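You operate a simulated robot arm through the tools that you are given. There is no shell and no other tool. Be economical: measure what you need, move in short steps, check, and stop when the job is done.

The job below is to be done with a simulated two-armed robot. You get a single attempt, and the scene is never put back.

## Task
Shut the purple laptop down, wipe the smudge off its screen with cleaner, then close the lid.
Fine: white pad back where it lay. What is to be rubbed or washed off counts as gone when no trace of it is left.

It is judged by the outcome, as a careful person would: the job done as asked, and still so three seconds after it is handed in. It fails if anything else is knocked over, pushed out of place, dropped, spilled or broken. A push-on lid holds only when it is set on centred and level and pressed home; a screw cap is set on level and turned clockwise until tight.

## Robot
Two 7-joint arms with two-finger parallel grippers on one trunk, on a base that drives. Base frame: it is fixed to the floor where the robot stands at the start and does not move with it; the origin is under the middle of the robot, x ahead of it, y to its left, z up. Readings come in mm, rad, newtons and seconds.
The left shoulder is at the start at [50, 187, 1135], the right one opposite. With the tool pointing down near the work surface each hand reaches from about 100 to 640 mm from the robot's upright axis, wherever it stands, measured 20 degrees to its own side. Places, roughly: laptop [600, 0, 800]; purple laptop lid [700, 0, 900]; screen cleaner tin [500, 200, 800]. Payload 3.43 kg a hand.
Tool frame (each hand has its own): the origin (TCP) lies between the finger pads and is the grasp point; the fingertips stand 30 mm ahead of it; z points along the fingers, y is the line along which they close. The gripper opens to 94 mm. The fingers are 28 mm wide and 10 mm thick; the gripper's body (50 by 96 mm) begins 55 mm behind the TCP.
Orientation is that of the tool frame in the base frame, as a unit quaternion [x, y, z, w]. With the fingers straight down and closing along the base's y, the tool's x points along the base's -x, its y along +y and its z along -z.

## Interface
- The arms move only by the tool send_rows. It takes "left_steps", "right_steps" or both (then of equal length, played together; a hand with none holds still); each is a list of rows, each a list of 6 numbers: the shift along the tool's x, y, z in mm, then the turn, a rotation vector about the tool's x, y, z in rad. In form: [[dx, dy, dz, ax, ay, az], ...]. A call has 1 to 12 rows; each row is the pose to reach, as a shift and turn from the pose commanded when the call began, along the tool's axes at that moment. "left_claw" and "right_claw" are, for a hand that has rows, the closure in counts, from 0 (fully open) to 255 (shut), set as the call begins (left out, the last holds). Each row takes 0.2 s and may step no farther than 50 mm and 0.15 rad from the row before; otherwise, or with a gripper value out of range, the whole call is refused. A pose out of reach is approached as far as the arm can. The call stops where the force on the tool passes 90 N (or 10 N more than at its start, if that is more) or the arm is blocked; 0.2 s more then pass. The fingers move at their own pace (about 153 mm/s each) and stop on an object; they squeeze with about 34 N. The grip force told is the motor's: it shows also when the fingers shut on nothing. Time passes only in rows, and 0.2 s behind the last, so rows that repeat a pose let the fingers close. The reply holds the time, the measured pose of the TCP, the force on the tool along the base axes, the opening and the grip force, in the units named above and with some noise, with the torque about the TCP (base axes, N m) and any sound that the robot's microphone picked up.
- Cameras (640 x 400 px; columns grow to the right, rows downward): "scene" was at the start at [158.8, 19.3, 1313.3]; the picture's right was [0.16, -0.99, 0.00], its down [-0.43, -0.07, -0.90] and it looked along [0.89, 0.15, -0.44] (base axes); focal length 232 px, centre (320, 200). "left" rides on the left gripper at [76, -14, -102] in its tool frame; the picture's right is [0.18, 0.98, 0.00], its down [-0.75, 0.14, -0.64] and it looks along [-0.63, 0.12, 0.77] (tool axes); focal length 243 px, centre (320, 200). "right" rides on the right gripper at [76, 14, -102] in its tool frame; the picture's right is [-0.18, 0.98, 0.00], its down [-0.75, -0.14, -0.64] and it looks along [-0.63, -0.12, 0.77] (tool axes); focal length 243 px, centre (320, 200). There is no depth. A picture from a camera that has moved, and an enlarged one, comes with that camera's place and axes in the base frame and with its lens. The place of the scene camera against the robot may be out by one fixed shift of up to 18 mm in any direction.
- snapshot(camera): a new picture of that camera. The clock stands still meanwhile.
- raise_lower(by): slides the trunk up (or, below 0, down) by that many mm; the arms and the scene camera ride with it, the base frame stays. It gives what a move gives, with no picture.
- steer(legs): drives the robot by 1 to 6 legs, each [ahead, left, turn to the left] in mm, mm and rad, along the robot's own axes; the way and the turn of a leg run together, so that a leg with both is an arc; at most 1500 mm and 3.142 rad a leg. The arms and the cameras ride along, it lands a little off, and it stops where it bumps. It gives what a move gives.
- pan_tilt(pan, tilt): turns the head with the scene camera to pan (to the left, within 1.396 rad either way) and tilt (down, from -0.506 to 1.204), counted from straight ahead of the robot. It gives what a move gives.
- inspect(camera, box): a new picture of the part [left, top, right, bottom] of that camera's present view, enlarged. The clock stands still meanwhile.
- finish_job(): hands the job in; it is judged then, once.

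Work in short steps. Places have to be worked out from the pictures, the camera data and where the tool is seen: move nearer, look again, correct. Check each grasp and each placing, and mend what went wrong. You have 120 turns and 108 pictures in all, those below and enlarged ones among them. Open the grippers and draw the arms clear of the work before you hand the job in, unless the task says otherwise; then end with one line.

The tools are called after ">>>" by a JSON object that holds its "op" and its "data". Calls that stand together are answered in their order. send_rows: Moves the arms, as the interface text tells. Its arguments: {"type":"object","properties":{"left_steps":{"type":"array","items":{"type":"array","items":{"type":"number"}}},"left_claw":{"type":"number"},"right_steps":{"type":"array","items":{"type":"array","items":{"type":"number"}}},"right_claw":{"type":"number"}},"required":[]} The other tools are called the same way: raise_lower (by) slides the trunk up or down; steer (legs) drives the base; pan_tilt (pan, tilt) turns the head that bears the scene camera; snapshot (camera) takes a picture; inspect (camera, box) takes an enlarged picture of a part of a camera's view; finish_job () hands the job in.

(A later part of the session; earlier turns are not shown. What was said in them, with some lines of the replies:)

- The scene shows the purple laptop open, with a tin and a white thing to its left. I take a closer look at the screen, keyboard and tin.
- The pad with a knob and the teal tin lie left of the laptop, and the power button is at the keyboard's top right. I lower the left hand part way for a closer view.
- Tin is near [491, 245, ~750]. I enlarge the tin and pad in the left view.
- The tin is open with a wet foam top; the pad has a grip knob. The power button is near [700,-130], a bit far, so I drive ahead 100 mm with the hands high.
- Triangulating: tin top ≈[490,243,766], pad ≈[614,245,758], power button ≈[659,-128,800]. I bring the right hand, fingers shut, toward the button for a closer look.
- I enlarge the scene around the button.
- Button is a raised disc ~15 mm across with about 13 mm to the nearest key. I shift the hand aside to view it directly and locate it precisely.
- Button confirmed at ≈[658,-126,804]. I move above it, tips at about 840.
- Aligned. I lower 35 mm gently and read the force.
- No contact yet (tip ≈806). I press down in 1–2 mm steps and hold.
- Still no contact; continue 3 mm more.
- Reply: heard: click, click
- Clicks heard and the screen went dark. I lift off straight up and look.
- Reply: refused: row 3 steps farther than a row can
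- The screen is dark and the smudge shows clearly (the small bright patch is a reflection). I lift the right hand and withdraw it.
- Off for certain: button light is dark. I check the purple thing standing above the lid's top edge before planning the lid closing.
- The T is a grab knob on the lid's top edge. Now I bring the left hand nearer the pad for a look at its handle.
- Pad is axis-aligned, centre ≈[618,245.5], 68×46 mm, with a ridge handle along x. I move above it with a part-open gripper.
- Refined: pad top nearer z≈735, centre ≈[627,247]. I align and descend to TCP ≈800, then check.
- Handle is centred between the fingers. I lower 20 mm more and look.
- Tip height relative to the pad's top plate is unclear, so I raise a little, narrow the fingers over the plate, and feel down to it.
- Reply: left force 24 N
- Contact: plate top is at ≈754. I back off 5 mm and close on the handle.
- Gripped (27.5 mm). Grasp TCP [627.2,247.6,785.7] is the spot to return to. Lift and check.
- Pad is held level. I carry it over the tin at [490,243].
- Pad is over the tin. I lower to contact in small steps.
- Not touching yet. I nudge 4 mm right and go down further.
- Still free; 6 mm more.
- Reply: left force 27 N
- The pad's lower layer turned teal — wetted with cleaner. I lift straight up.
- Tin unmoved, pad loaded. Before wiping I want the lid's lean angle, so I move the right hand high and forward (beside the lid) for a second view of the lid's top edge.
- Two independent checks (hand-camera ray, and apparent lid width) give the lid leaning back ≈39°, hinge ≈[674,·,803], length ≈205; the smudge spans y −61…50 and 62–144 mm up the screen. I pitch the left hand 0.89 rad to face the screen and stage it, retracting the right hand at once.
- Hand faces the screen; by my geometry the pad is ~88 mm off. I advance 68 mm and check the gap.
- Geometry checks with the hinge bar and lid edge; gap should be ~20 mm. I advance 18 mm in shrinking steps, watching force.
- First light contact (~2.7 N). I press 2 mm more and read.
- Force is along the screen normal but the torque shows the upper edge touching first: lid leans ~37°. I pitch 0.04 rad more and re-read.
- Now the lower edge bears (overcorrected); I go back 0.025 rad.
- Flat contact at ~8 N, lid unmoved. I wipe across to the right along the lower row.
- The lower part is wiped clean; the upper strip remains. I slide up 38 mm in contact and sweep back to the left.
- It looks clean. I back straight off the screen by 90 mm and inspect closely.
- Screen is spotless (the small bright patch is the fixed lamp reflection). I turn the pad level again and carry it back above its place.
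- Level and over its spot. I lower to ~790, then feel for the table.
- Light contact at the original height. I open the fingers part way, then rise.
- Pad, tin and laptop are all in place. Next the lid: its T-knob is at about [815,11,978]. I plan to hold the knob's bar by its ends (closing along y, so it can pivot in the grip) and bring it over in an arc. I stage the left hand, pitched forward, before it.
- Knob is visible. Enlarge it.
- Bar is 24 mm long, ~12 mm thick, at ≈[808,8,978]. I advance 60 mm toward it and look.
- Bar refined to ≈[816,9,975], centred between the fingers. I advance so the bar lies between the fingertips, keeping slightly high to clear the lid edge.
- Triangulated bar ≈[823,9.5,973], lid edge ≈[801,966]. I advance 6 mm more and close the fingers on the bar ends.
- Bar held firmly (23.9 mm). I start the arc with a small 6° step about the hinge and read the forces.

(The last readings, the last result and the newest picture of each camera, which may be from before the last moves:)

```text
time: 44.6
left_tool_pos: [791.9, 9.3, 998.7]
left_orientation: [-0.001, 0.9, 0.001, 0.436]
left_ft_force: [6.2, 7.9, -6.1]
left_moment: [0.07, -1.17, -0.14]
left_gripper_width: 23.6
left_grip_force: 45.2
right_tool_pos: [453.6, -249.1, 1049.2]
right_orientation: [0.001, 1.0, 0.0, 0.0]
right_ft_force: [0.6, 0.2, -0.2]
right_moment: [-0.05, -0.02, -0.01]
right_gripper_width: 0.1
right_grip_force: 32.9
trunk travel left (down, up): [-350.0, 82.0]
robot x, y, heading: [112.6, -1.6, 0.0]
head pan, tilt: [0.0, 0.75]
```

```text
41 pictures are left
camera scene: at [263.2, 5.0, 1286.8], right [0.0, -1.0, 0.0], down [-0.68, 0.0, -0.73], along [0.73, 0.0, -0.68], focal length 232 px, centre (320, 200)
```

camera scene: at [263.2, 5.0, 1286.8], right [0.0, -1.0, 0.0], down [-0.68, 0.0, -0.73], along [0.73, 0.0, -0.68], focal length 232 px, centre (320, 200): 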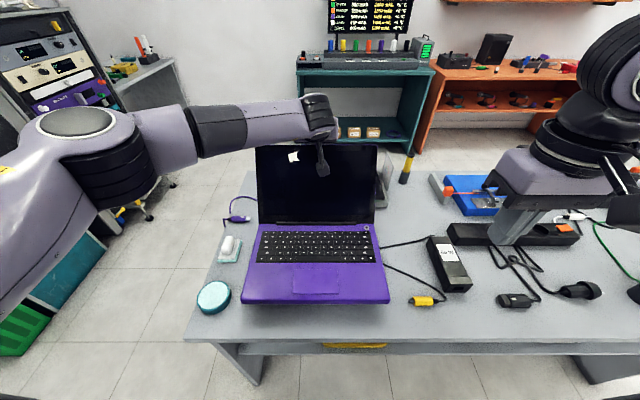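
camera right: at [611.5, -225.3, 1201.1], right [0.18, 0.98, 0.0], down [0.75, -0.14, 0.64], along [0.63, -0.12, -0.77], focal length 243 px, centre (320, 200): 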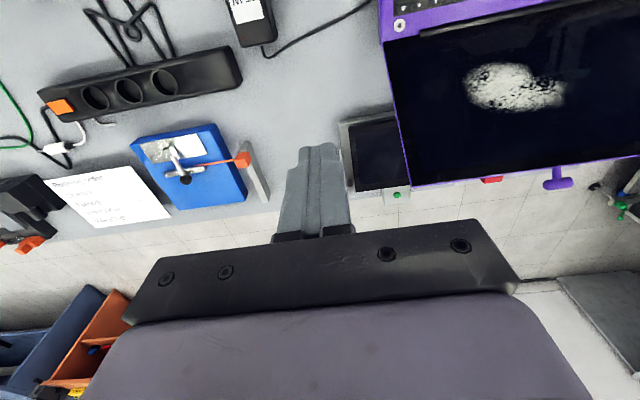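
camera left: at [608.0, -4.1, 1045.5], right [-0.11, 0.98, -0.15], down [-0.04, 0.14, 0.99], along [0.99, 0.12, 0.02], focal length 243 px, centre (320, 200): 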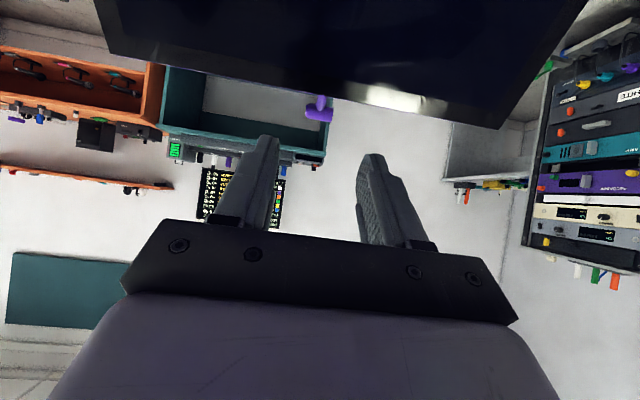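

The lid follows with ~9 N tangential resistance, and the laptop hasn't moved. I continue the arc about 24° more.

>>> {"op": "send_rows", "data": {"left_steps": [[1.4, 1, -15.7, 0, 0, 0], [3.9, 1, -31.3, 0, 0, 0], [7.6, 1, -46.6, 0, 0, 0], [12.2, 1, -61.7, 0, 0, 0], [17.9, 1, -76.4, 0, 0, 0], [24.7, 1, -90.6, 0, 0, 0]]}}

>>> {"op": "snapshot", "data": {"camera": "scene"}}

>>> {"op": "inspect", "data": {"camera": "left", "box": [240, 60, 400, 200]}}

```text
time: 46.0
left_tool_pos: [706.3, 10.4, 1035.5]
left_orientation: [0.0, 0.899, -0.001, 0.437]
left_ft_force: [7.4, 5.2, -2.6]
left_moment: [0.09, -1.36, 0.03]
left_gripper_width: 23.7
left_grip_force: 45.0
right_tool_pos: [453.1, -250.9, 1049.6]
right_orientation: [0.002, 1.0, 0.0, 0.0]
right_ft_force: [0.8, -1.0, -0.1]
right_moment: [0.02, -0.05, -0.02]
right_gripper_width: 0.2
right_grip_force: 32.5
trunk travel left (down, up): [-350.0, 82.0]
robot x, y, heading: [110.6, -0.3, -0.004]
head pan, tilt: [0.0, 0.75]
```

```text
40 pictures are left
camera scene: at [263.0, 4.8, 1287.0], right [0.0, -1.0, 0.0], down [-0.68, 0.0, -0.73], along [0.73, 0.0, -0.68], focal length 232 px, centre (320, 200)
```

scene: 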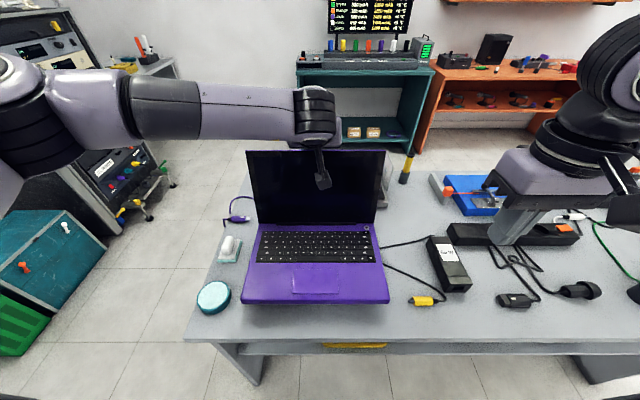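

```text
2.86 times, centred on (320, 130) of left
camera zoom: at [580.0, -4.7, 1038.7], right [-0.11, 0.98, -0.15], down [-0.04, 0.14, 0.99], along [0.99, 0.12, 0.02], focal length 693 px, centre (320, 400)
```

zoom: 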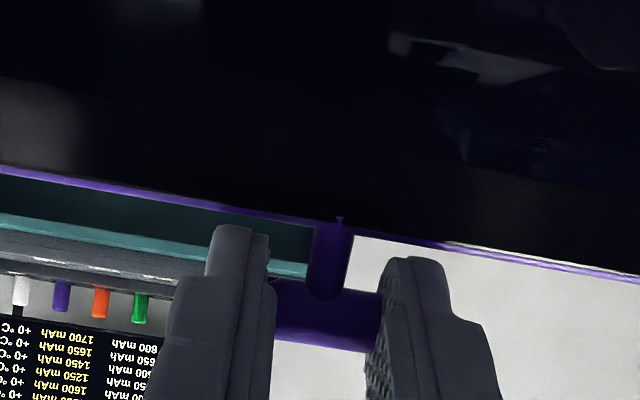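

The arc fits well (radial force ~1 N). I continue past vertical, gradually turning the hand toward straight-down.

>>> {"op": "send_rows", "data": {"left_steps": [[8.9, 0.5, -17.2, 0, 0.05, 0], [19.3, 0.5, -33.3, 0, 0.1, 0], [31.1, 0.5, -48.3, 0, 0.15, 0], [44.1, 0.5, -62.2, 0, 0.2, 0], [58.3, 0.5, -74.7, 0, 0.25, 0], [73.5, 0.5, -85.9, 0, 0.3, 0], [89.7, 0.5, -95.5, 0, 0.35, 0], [106.9, 0.5, -103.7, 0, 0.4, 0]]}}

>>> {"op": "snapshot", "data": {"camera": "scene"}}

>>> {"op": "inspect", "data": {"camera": "left", "box": [200, 20, 440, 230]}}

```text
time: 47.8
left_tool_pos: [557.2, 9.4, 1016.3]
left_orientation: [0.0, 0.968, 0.0, 0.251]
left_ft_force: [-1.6, 6.9, 19.0]
left_moment: [0.14, -1.48, 0.04]
left_gripper_width: 23.4
left_grip_force: 45.2
right_tool_pos: [451.7, -249.9, 1051.3]
right_orientation: [0.001, 1.0, 0.0, 0.001]
right_ft_force: [0.1, 0.2, -0.3]
right_moment: [0.01, -0.02, -0.01]
right_gripper_width: 0.1
right_grip_force: 33.3
trunk travel left (down, up): [-350.0, 82.0]
robot x, y, heading: [113.7, 1.9, -0.003]
head pan, tilt: [0.0, 0.75]
```

```text
38 pictures are left
camera scene: at [260.2, 4.8, 1287.4], right [0.0, -1.0, 0.0], down [-0.68, 0.0, -0.73], along [0.73, 0.0, -0.68], focal length 232 px, centre (320, 200)
```

scene: 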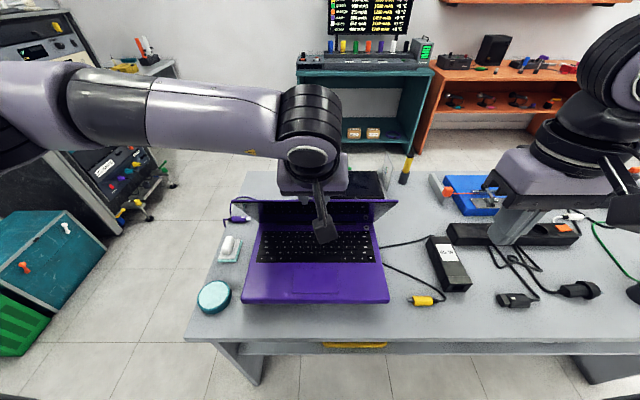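

```text
1.90 times, centred on (320, 125) of left
camera zoom: at [440.6, -4.4, 1068.2], right [-0.16, 0.98, -0.09], down [0.35, 0.14, 0.93], along [0.92, 0.12, -0.36], focal length 462 px, centre (320, 343)
```

zoom: 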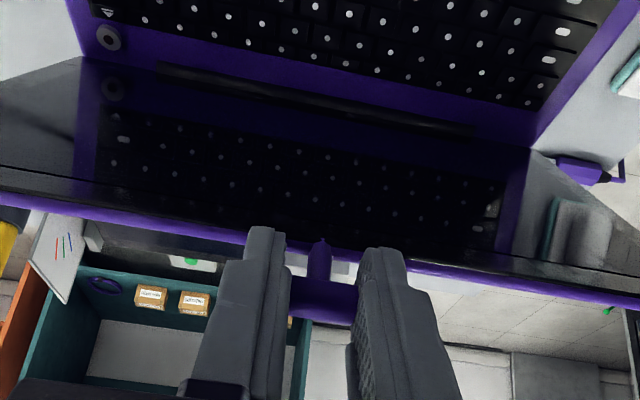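

Lid follows; ~17 N outward load means the true radius is ~2 mm larger. I correct that and continue to about −54°.

>>> {"op": "send_rows", "data": {"left_steps": [[19, 0.5, -1, 0, 0.05, 0], [37.9, 0.5, 1.7, 0, 0.1, 0], [56.4, 0.5, 6.1, 0, 0.15, 0], [74.6, 0.5, 12.4, 0, 0.2, 0], [92.1, 0.5, 20.2, 0, 0.25, 0]]}}

>>> {"op": "snapshot", "data": {"camera": "scene"}}

```text
time: 49.0
left_tool_pos: [483.9, 8.8, 953.2]
left_orientation: [0.0, 0.992, 0.0, 0.127]
left_ft_force: [-1.4, 3.9, 9.4]
left_moment: [-0.01, -1.42, 0.02]
left_gripper_width: 23.7
left_grip_force: 45.0
right_tool_pos: [452.5, -250.5, 1049.9]
right_orientation: [0.0, 1.0, 0.001, 0.001]
right_ft_force: [-0.6, 0.0, -0.6]
right_moment: [-0.01, 0.03, -0.01]
right_gripper_width: 0.0
right_grip_force: 33.1
trunk travel left (down, up): [-350.0, 82.0]
robot x, y, heading: [108.8, 1.0, 0.002]
head pan, tilt: [0.0, 0.75]
```

```text
36 pictures are left
camera scene: at [261.0, 4.7, 1287.3], right [0.0, -1.0, 0.0], down [-0.68, 0.0, -0.73], along [0.73, 0.0, -0.68], focal length 232 px, centre (320, 200)
```

scene: 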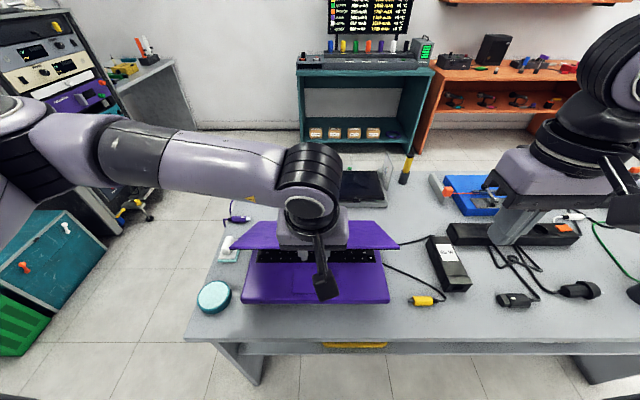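

Lid is coming down evenly, laptop still in place. I continue to ~10° above closed, hand ending vertical.

>>> {"op": "send_rows", "data": {"left_steps": [[13.8, 0, 13.4, 0, 0.05, 0], [26.6, 0, 28, 0, 0.1, 0], [38, 0, 43.8, 0, 0.15, 0], [45.9, 0, 57.1, 0, 0.2, 0], [52.9, 0, 71.2, 0, 0.25, 0]]}}

>>> {"op": "snapshot", "data": {"camera": "scene"}}

>>> {"op": "inspect", "data": {"camera": "left", "box": [200, 20, 440, 230]}}

```text
time: 50.2
left_tool_pos: [448.4, 8.9, 872.0]
left_orientation: [0.002, 1.0, -0.001, 0.001]
left_ft_force: [-16.9, 2.2, 10.6]
left_moment: [0.15, -1.12, 0.11]
left_gripper_width: 23.9
left_grip_force: 44.5
right_tool_pos: [450.5, -251.1, 1050.2]
right_orientation: [0.002, 1.0, 0.0, 0.002]
right_ft_force: [-0.5, -1.0, -0.4]
right_moment: [0.0, -0.01, 0.0]
right_gripper_width: 0.1
right_grip_force: 32.3
trunk travel left (down, up): [-350.0, 82.0]
robot x, y, heading: [114.1, 3.2, 0.003]
head pan, tilt: [0.0, 0.75]
```

```text
35 pictures are left
camera scene: at [259.6, 4.3, 1287.4], right [0.0, -1.0, 0.0], down [-0.68, 0.0, -0.73], along [0.73, 0.0, -0.68], focal length 232 px, centre (320, 200)
```

scene: 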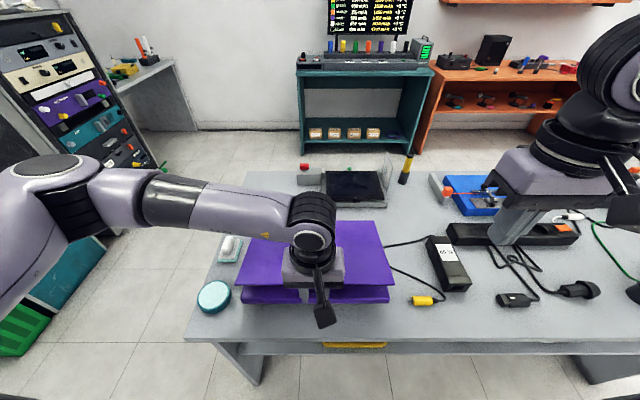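

```text
1.90 times, centred on (320, 125) of left
camera zoom: at [374.3, -4.3, 974.2], right [-0.18, 0.98, 0.0], down [0.75, 0.14, 0.64], along [0.63, 0.11, -0.77], focal length 462 px, centre (320, 343)
```

zoom: 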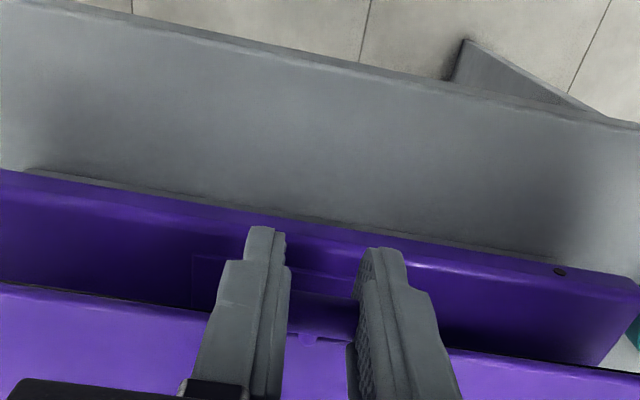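

Slight outward load; I ease 3 mm outward and lower another 24 mm (tips still above the base).

>>> {"op": "send_rows", "data": {"left_steps": [[4, 0, 8, 0, 0, 0], [5.5, 0, 16, 0, 0, 0], [7, 0, 23.5, 0, 0, 0]]}}

>>> {"op": "inspect", "data": {"camera": "scene", "box": [200, 190, 420, 330]}}

```text
time: 51.0
left_tool_pos: [444.9, 10.3, 849.3]
left_orientation: [0.0, 1.0, 0.0, 0.004]
left_ft_force: [-9.5, -3.3, 8.5]
left_moment: [0.18, -1.33, 0.01]
left_gripper_width: 23.8
left_grip_force: 44.7
right_tool_pos: [451.3, -250.3, 1050.7]
right_orientation: [0.002, 1.0, 0.0, 0.0]
right_ft_force: [-0.3, 0.3, -0.8]
right_moment: [0.05, -0.01, 0.02]
right_gripper_width: 0.2
right_grip_force: 33.6
trunk travel left (down, up): [-350.0, 82.0]
robot x, y, heading: [110.8, -2.7, 0.001]
head pan, tilt: [0.0, 0.75]
```

```text
2.86 times, centred on (310, 260) of scene
camera zoom: at [260.6, 3.8, 1287.3], right [0.0, -1.0, 0.0], down [-0.68, 0.0, -0.73], along [0.73, 0.0, -0.68], focal length 662 px, centre (349, 29)
```

zoom: 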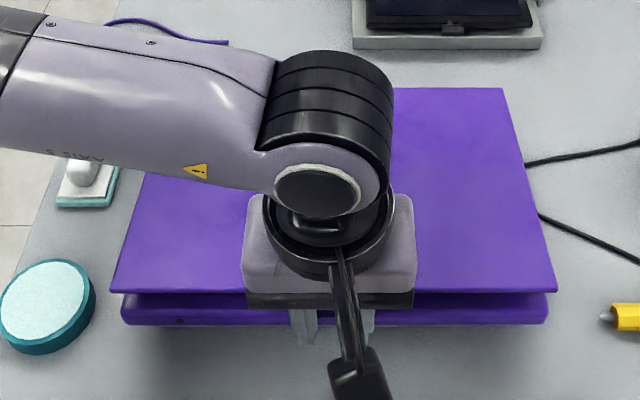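

The lid is nearly shut. I open the fingers and rise clear, then look.

>>> {"op": "send_rows", "data": {"left_steps": [[0, 0, 0, 0, 0, 0], [0, 0, 0, 0, 0, 0], [0, 0, 0, 0, 0, 0]], "left_claw": 110}}

>>> {"op": "send_rows", "data": {"left_steps": [[3, 0, -20, 0, 0, 0], [6, 0, -60, 0, 0, 0], [6, 0, -100, 0, 0, 0]]}}

>>> {"op": "snapshot", "data": {"camera": "left"}}

>>> {"op": "inspect", "data": {"camera": "scene", "box": [200, 190, 420, 330]}}

```text
time: 51.8
left_tool_pos: [446.1, 10.1, 847.2]
left_orientation: [0.0, 1.0, 0.0, 0.002]
left_ft_force: [0.0, 0.8, -0.2]
left_moment: [0.03, 0.03, 0.0]
left_gripper_width: 53.4
left_grip_force: 0.2
right_tool_pos: [451.9, -249.0, 1049.7]
right_orientation: [0.001, 1.0, 0.001, 0.0]
right_ft_force: [-1.0, -0.6, 0.0]
right_moment: [0.0, 0.04, 0.04]
right_gripper_width: 0.0
right_grip_force: 32.7
trunk travel left (down, up): [-350.0, 82.0]
robot x, y, heading: [114.9, -1.2, -0.003]
head pan, tilt: [0.0, 0.75]
```

```text
time: 52.6
left_tool_pos: [439.8, 10.0, 950.3]
left_orientation: [0.0, 1.0, 0.001, 0.002]
left_ft_force: [0.1, -1.1, 0.3]
left_moment: [-0.02, -0.02, -0.01]
left_gripper_width: 53.3
left_grip_force: 0.1
right_tool_pos: [453.8, -250.2, 1049.3]
right_orientation: [0.002, 1.0, 0.0, 0.002]
right_ft_force: [-0.3, 0.0, -0.8]
right_moment: [0.01, 0.04, 0.02]
right_gripper_width: 0.1
right_grip_force: 32.7
trunk travel left (down, up): [-350.0, 82.0]
robot x, y, heading: [113.9, -0.6, -0.002]
head pan, tilt: [0.0, 0.75]
```

```text
32 pictures are left
camera left: at [363.8, -3.7, 1051.0], right [-0.18, 0.98, 0.0], down [0.75, 0.14, 0.64], along [0.63, 0.12, -0.76], focal length 243 px, centre (320, 200)
```

left: 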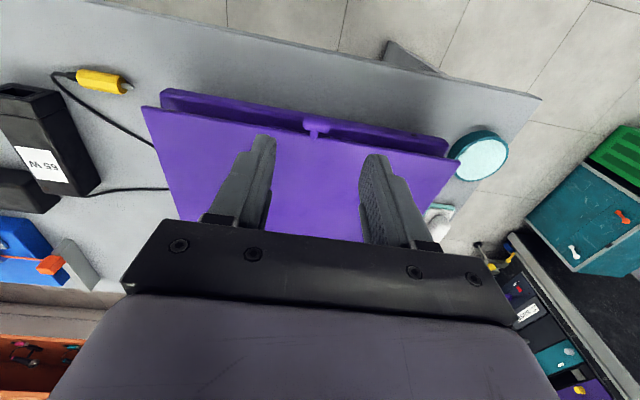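

```text
2.86 times, centred on (310, 260) of scene
camera zoom: at [261.9, 4.1, 1287.0], right [0.0, -1.0, 0.0], down [-0.68, 0.0, -0.73], along [0.73, 0.0, -0.68], focal length 662 px, centre (349, 29)
```

zoom: 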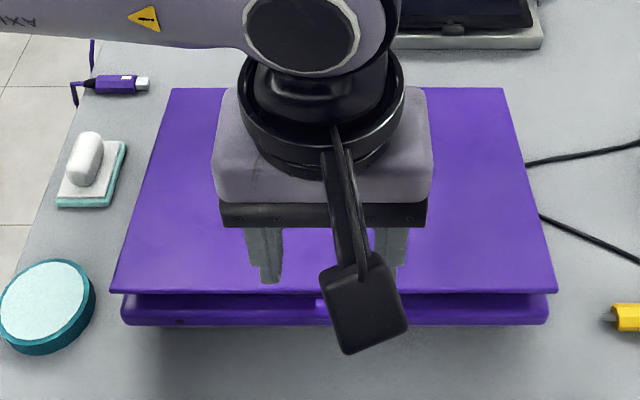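

The hinge holds the lid ~8° open. I shut the fingers, move over the lid's front part (x≈505) and press down gently.

>>> {"op": "send_rows", "data": {"left_steps": [[-35, 0, 0, 0, 0, 0], [-65, 0, 10, 0, 0, 0], [-65, 0, 45, 0, 0, 0], [-65, 0, 70, 0, 0, 0], [-65, 0, 80, 0, 0, 0], [-65, 0, 88, 0, 0, 0], [-65, 0, 94, 0, 0, 0]], "left_claw": 255}}

>>> {"op": "inspect", "data": {"camera": "scene", "box": [200, 190, 420, 330]}}

```text
time: 54.2
left_tool_pos: [504.5, 9.3, 854.5]
left_orientation: [0.0, 1.0, -0.001, 0.001]
left_ft_force: [-1.4, 0.8, 1.2]
left_moment: [0.01, 0.03, 0.02]
left_gripper_width: 0.0
left_grip_force: 33.0
right_tool_pos: [451.8, -249.7, 1049.6]
right_orientation: [0.002, 1.0, 0.0, 0.001]
right_ft_force: [-0.2, -0.2, 0.4]
right_moment: [0.04, -0.01, 0.0]
right_gripper_width: 0.1
right_grip_force: 33.0
trunk travel left (down, up): [-350.0, 82.0]
robot x, y, heading: [108.8, -1.9, -0.006]
head pan, tilt: [0.0, 0.75]
```

```text
2.86 times, centred on (310, 260) of scene
camera zoom: at [261.9, 4.1, 1287.1], right [0.0, -1.0, 0.0], down [-0.68, 0.0, -0.73], along [0.73, 0.0, -0.68], focal length 662 px, centre (349, 29)
```

zoom: 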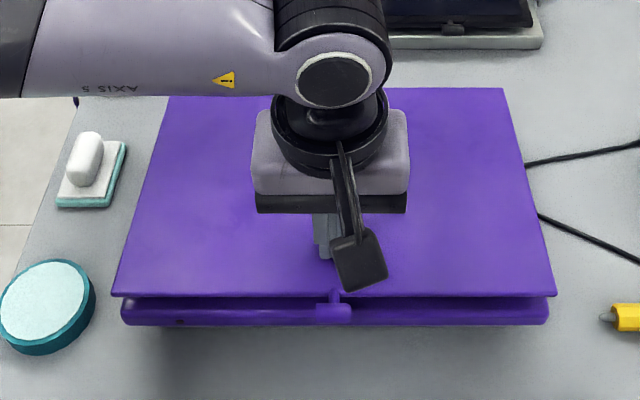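

Touching now at tip ≈825. I press on down in 2 mm steps.

>>> {"op": "send_rows", "data": {"left_steps": [[0, 0, 3, 0, 0, 0], [0, 0, 6, 0, 0, 0], [0, 0, 9, 0, 0, 0], [0, 0, 11, 0, 0, 0]]}}

>>> {"op": "inspect", "data": {"camera": "scene", "box": [200, 190, 420, 330]}}

```text
time: 55.2
left_tool_pos: [503.4, 9.2, 844.9]
left_orientation: [0.001, 1.0, -0.001, 0.002]
left_ft_force: [-0.3, -0.7, 1.7]
left_moment: [0.0, -0.03, -0.02]
left_gripper_width: 0.0
left_grip_force: 33.2
right_tool_pos: [453.7, -250.5, 1050.8]
right_orientation: [0.002, 1.0, 0.0, 0.0]
right_ft_force: [0.4, 0.1, 0.1]
right_moment: [0.01, -0.03, 0.0]
right_gripper_width: 0.0
right_grip_force: 33.2
trunk travel left (down, up): [-350.0, 82.0]
robot x, y, heading: [107.5, -0.5, -0.002]
head pan, tilt: [0.0, 0.75]
```

```text
2.86 times, centred on (310, 260) of scene
camera zoom: at [262.0, 4.1, 1287.1], right [0.0, -1.0, 0.0], down [-0.68, 0.0, -0.73], along [0.73, 0.0, -0.68], focal length 662 px, centre (349, 29)
```

zoom: 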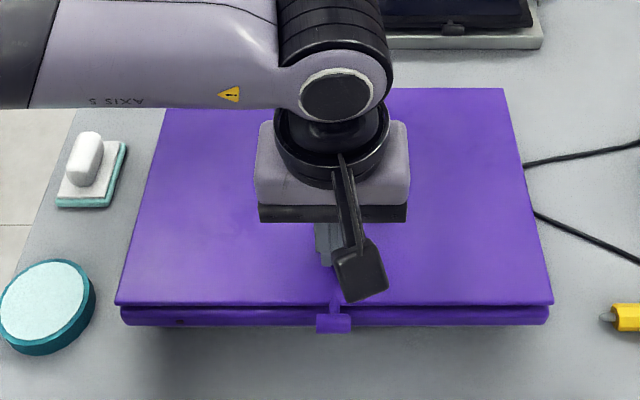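

The gap is nearly gone; a few more mm until it resists.

>>> {"op": "send_rows", "data": {"left_steps": [[0, 0, 2, 0, 0, 0], [0, 0, 4, 0, 0, 0], [0, 0, 5.5, 0, 0, 0], [0, 0, 7, 0, 0, 0]]}}

>>> {"op": "inspect", "data": {"camera": "scene", "box": [200, 190, 420, 330]}}

```text
time: 56.2
left_tool_pos: [504.6, 10.1, 839.5]
left_orientation: [0.0, 1.0, -0.001, 0.004]
left_ft_force: [-4.9, 5.7, 25.6]
left_moment: [0.17, 0.51, 0.12]
left_gripper_width: 0.4
left_grip_force: 33.2
right_tool_pos: [452.4, -250.1, 1049.5]
right_orientation: [0.0, 1.0, 0.0, 0.002]
right_ft_force: [0.7, -0.8, -1.4]
right_moment: [0.01, -0.02, 0.01]
right_gripper_width: 0.0
right_grip_force: 32.9
trunk travel left (down, up): [-350.0, 82.0]
robot x, y, heading: [107.5, 1.5, 0.002]
head pan, tilt: [0.0, 0.75]
```

```text
2.86 times, centred on (310, 260) of scene
camera zoom: at [260.0, 4.5, 1287.8], right [0.0, -1.0, 0.0], down [-0.68, 0.0, -0.73], along [0.73, 0.0, -0.68], focal length 662 px, centre (349, 29)
```

zoom: 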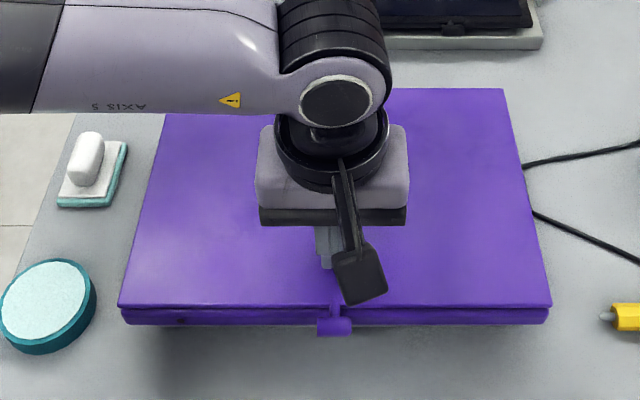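

Firm stop at ~26 N, lid flush. I lift straight up, draw the arm back and open the grippers, then check it all stays put.

>>> {"op": "send_rows", "data": {"left_steps": [[0, 0, -10, 0, 0, 0], [0, 0, -50, 0, 0, 0], [0, 0, -95, 0, 0, 0], [20, 30, -130, 0, 0, 0], [45, 65, -155, 0, 0, 0], [75, 100, -170, 0, 0, 0], [105, 135, -180, 0, 0, 0]], "left_claw": 0, "right_steps": [[0, 0, 0, 0, 0, 0], [0, 0, 0, 0, 0, 0], [0, 0, 0, 0, 0, 0], [0, 0, 0, 0, 0, 0], [0, 0, 0, 0, 0, 0], [0, 0, 0, 0, 0, 0], [0, 0, 0, 0, 0, 0]], "right_claw": 0}}

>>> {"op": "inspect", "data": {"camera": "scene", "box": [180, 190, 420, 330]}}

>>> {"op": "snapshot", "data": {"camera": "scene"}}

>>> {"op": "snapshot", "data": {"camera": "left"}}

```text
refused: row 4 steps farther than a row can; nothing moved
```

```text
2.67 times, centred on (300, 260) of scene
camera zoom: at [260.0, 4.5, 1287.8], right [0.0, -1.0, 0.0], down [-0.68, 0.0, -0.73], along [0.73, 0.0, -0.68], focal length 618 px, centre (373, 40)
```

zoom: 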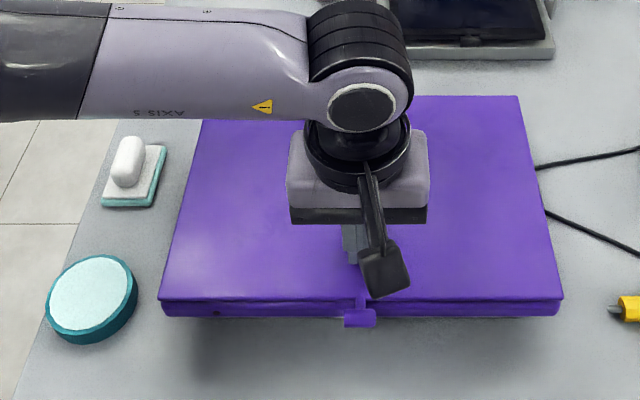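

```text
26 pictures are left
camera scene: at [260.0, 4.5, 1287.8], right [0.0, -1.0, 0.0], down [-0.68, 0.0, -0.73], along [0.73, 0.0, -0.68], focal length 232 px, centre (320, 200)
```

scene: 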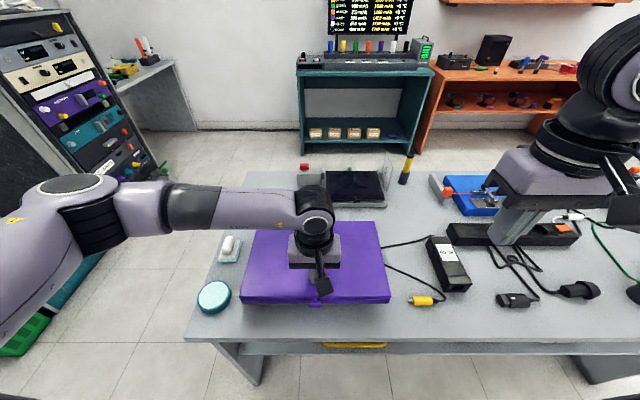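

```text
25 pictures are left
camera left: at [428.3, -4.4, 940.9], right [-0.18, 0.98, 0.0], down [0.75, 0.14, 0.65], along [0.64, 0.12, -0.76], focal length 243 px, centre (320, 200)
```

left: 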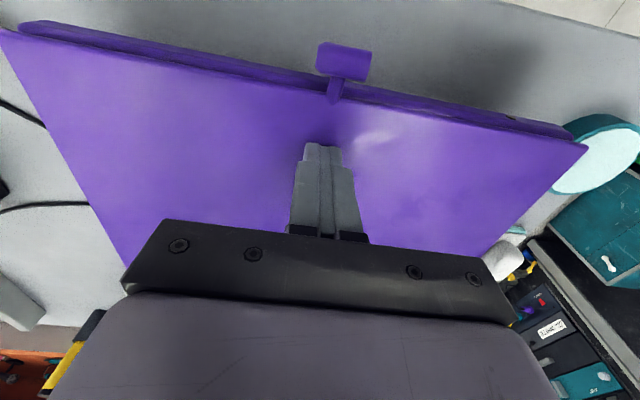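

The call was refused for step size; I resend with smaller steps.

>>> {"op": "send_rows", "data": {"left_steps": [[0, 0, -10, 0, 0, 0], [0, 0, -50, 0, 0, 0], [0, 0, -90, 0, 0, 0], [15, 20, -125, 0, 0, 0], [35, 45, -150, 0, 0, 0], [60, 75, -165, 0, 0, 0], [90, 105, -175, 0, 0, 0], [120, 135, -180, 0, 0, 0]]}}

>>> {"op": "send_rows", "data": {"left_steps": [[0, 0, 0, 0, 0, 0], [0, 0, 0, 0, 0, 0], [0, 0, 0, 0, 0, 0], [0, 0, 0, 0, 0, 0]], "right_steps": [[0, 0, 0, 0, 0, 0], [0, 0, 0, 0, 0, 0], [0, 0, 0, 0, 0, 0], [0, 0, 0, 0, 0, 0]], "left_claw": 0, "right_claw": 0}}

>>> {"op": "snapshot", "data": {"camera": "scene"}}

>>> {"op": "inspect", "data": {"camera": "scene", "box": [180, 190, 420, 330]}}

```text
time: 58.0
left_tool_pos: [383.0, 146.0, 1015.3]
left_orientation: [0.001, 1.0, 0.0, 0.002]
left_ft_force: [-0.6, -0.6, -0.7]
left_moment: [-0.03, -0.02, -0.03]
left_gripper_width: 0.2
left_grip_force: 33.2
right_tool_pos: [452.3, -250.7, 1050.5]
right_orientation: [0.001, 1.0, 0.0, 0.001]
right_ft_force: [-0.4, -0.2, 0.2]
right_moment: [-0.01, 0.01, -0.03]
right_gripper_width: 0.0
right_grip_force: 33.1
trunk travel left (down, up): [-350.0, 82.0]
robot x, y, heading: [107.9, 1.7, -0.002]
head pan, tilt: [0.0, 0.75]
```

```text
time: 59.0
left_tool_pos: [383.5, 145.5, 1015.3]
left_orientation: [0.0, 1.0, -0.001, 0.001]
left_ft_force: [-0.9, 0.1, 0.0]
left_moment: [-0.03, 0.03, 0.02]
left_gripper_width: 94.2
left_grip_force: 0.0
right_tool_pos: [452.4, -250.7, 1049.9]
right_orientation: [0.002, 1.0, -0.001, 0.0]
right_ft_force: [1.1, -0.1, -1.1]
right_moment: [0.0, 0.0, 0.02]
right_gripper_width: 94.0
right_grip_force: 0.0
trunk travel left (down, up): [-350.0, 82.0]
robot x, y, heading: [110.3, 0.4, -0.005]
head pan, tilt: [0.0, 0.75]
```

```text
24 pictures are left
camera scene: at [262.0, 4.1, 1287.1], right [0.0, -1.0, 0.0], down [-0.68, 0.0, -0.73], along [0.73, 0.0, -0.68], focal length 232 px, centre (320, 200)
```

scene: 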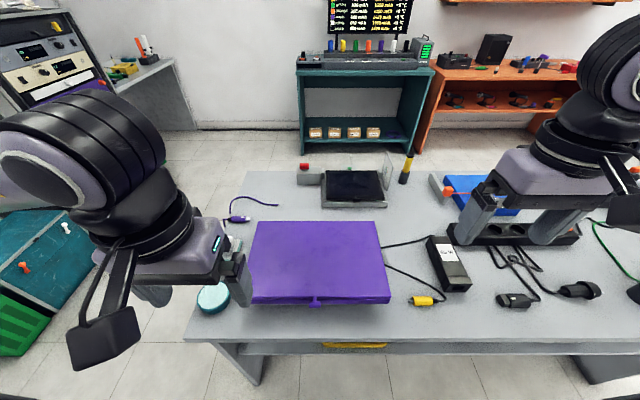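

```text
2.67 times, centred on (300, 260) of scene
camera zoom: at [262.0, 4.1, 1287.1], right [0.0, -1.0, 0.0], down [-0.68, 0.0, -0.73], along [0.73, 0.0, -0.68], focal length 618 px, centre (373, 40)
```

zoom: 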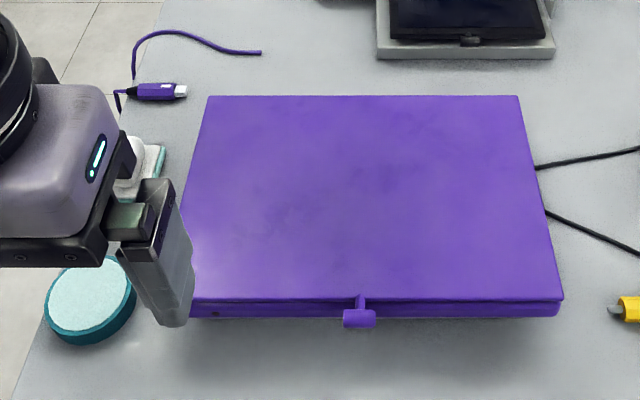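

The lid is flush and stays shut, the pad and tin are in place, and both hands are open and well above the table. I hand it in.

>>> {"op": "finish_job", "data": {}}

```text
The job is handed in.
```

The purple laptop is shut down, the smudge is wiped off its screen with the cleaner, the lid is closed, and the white pad is back where it lay.
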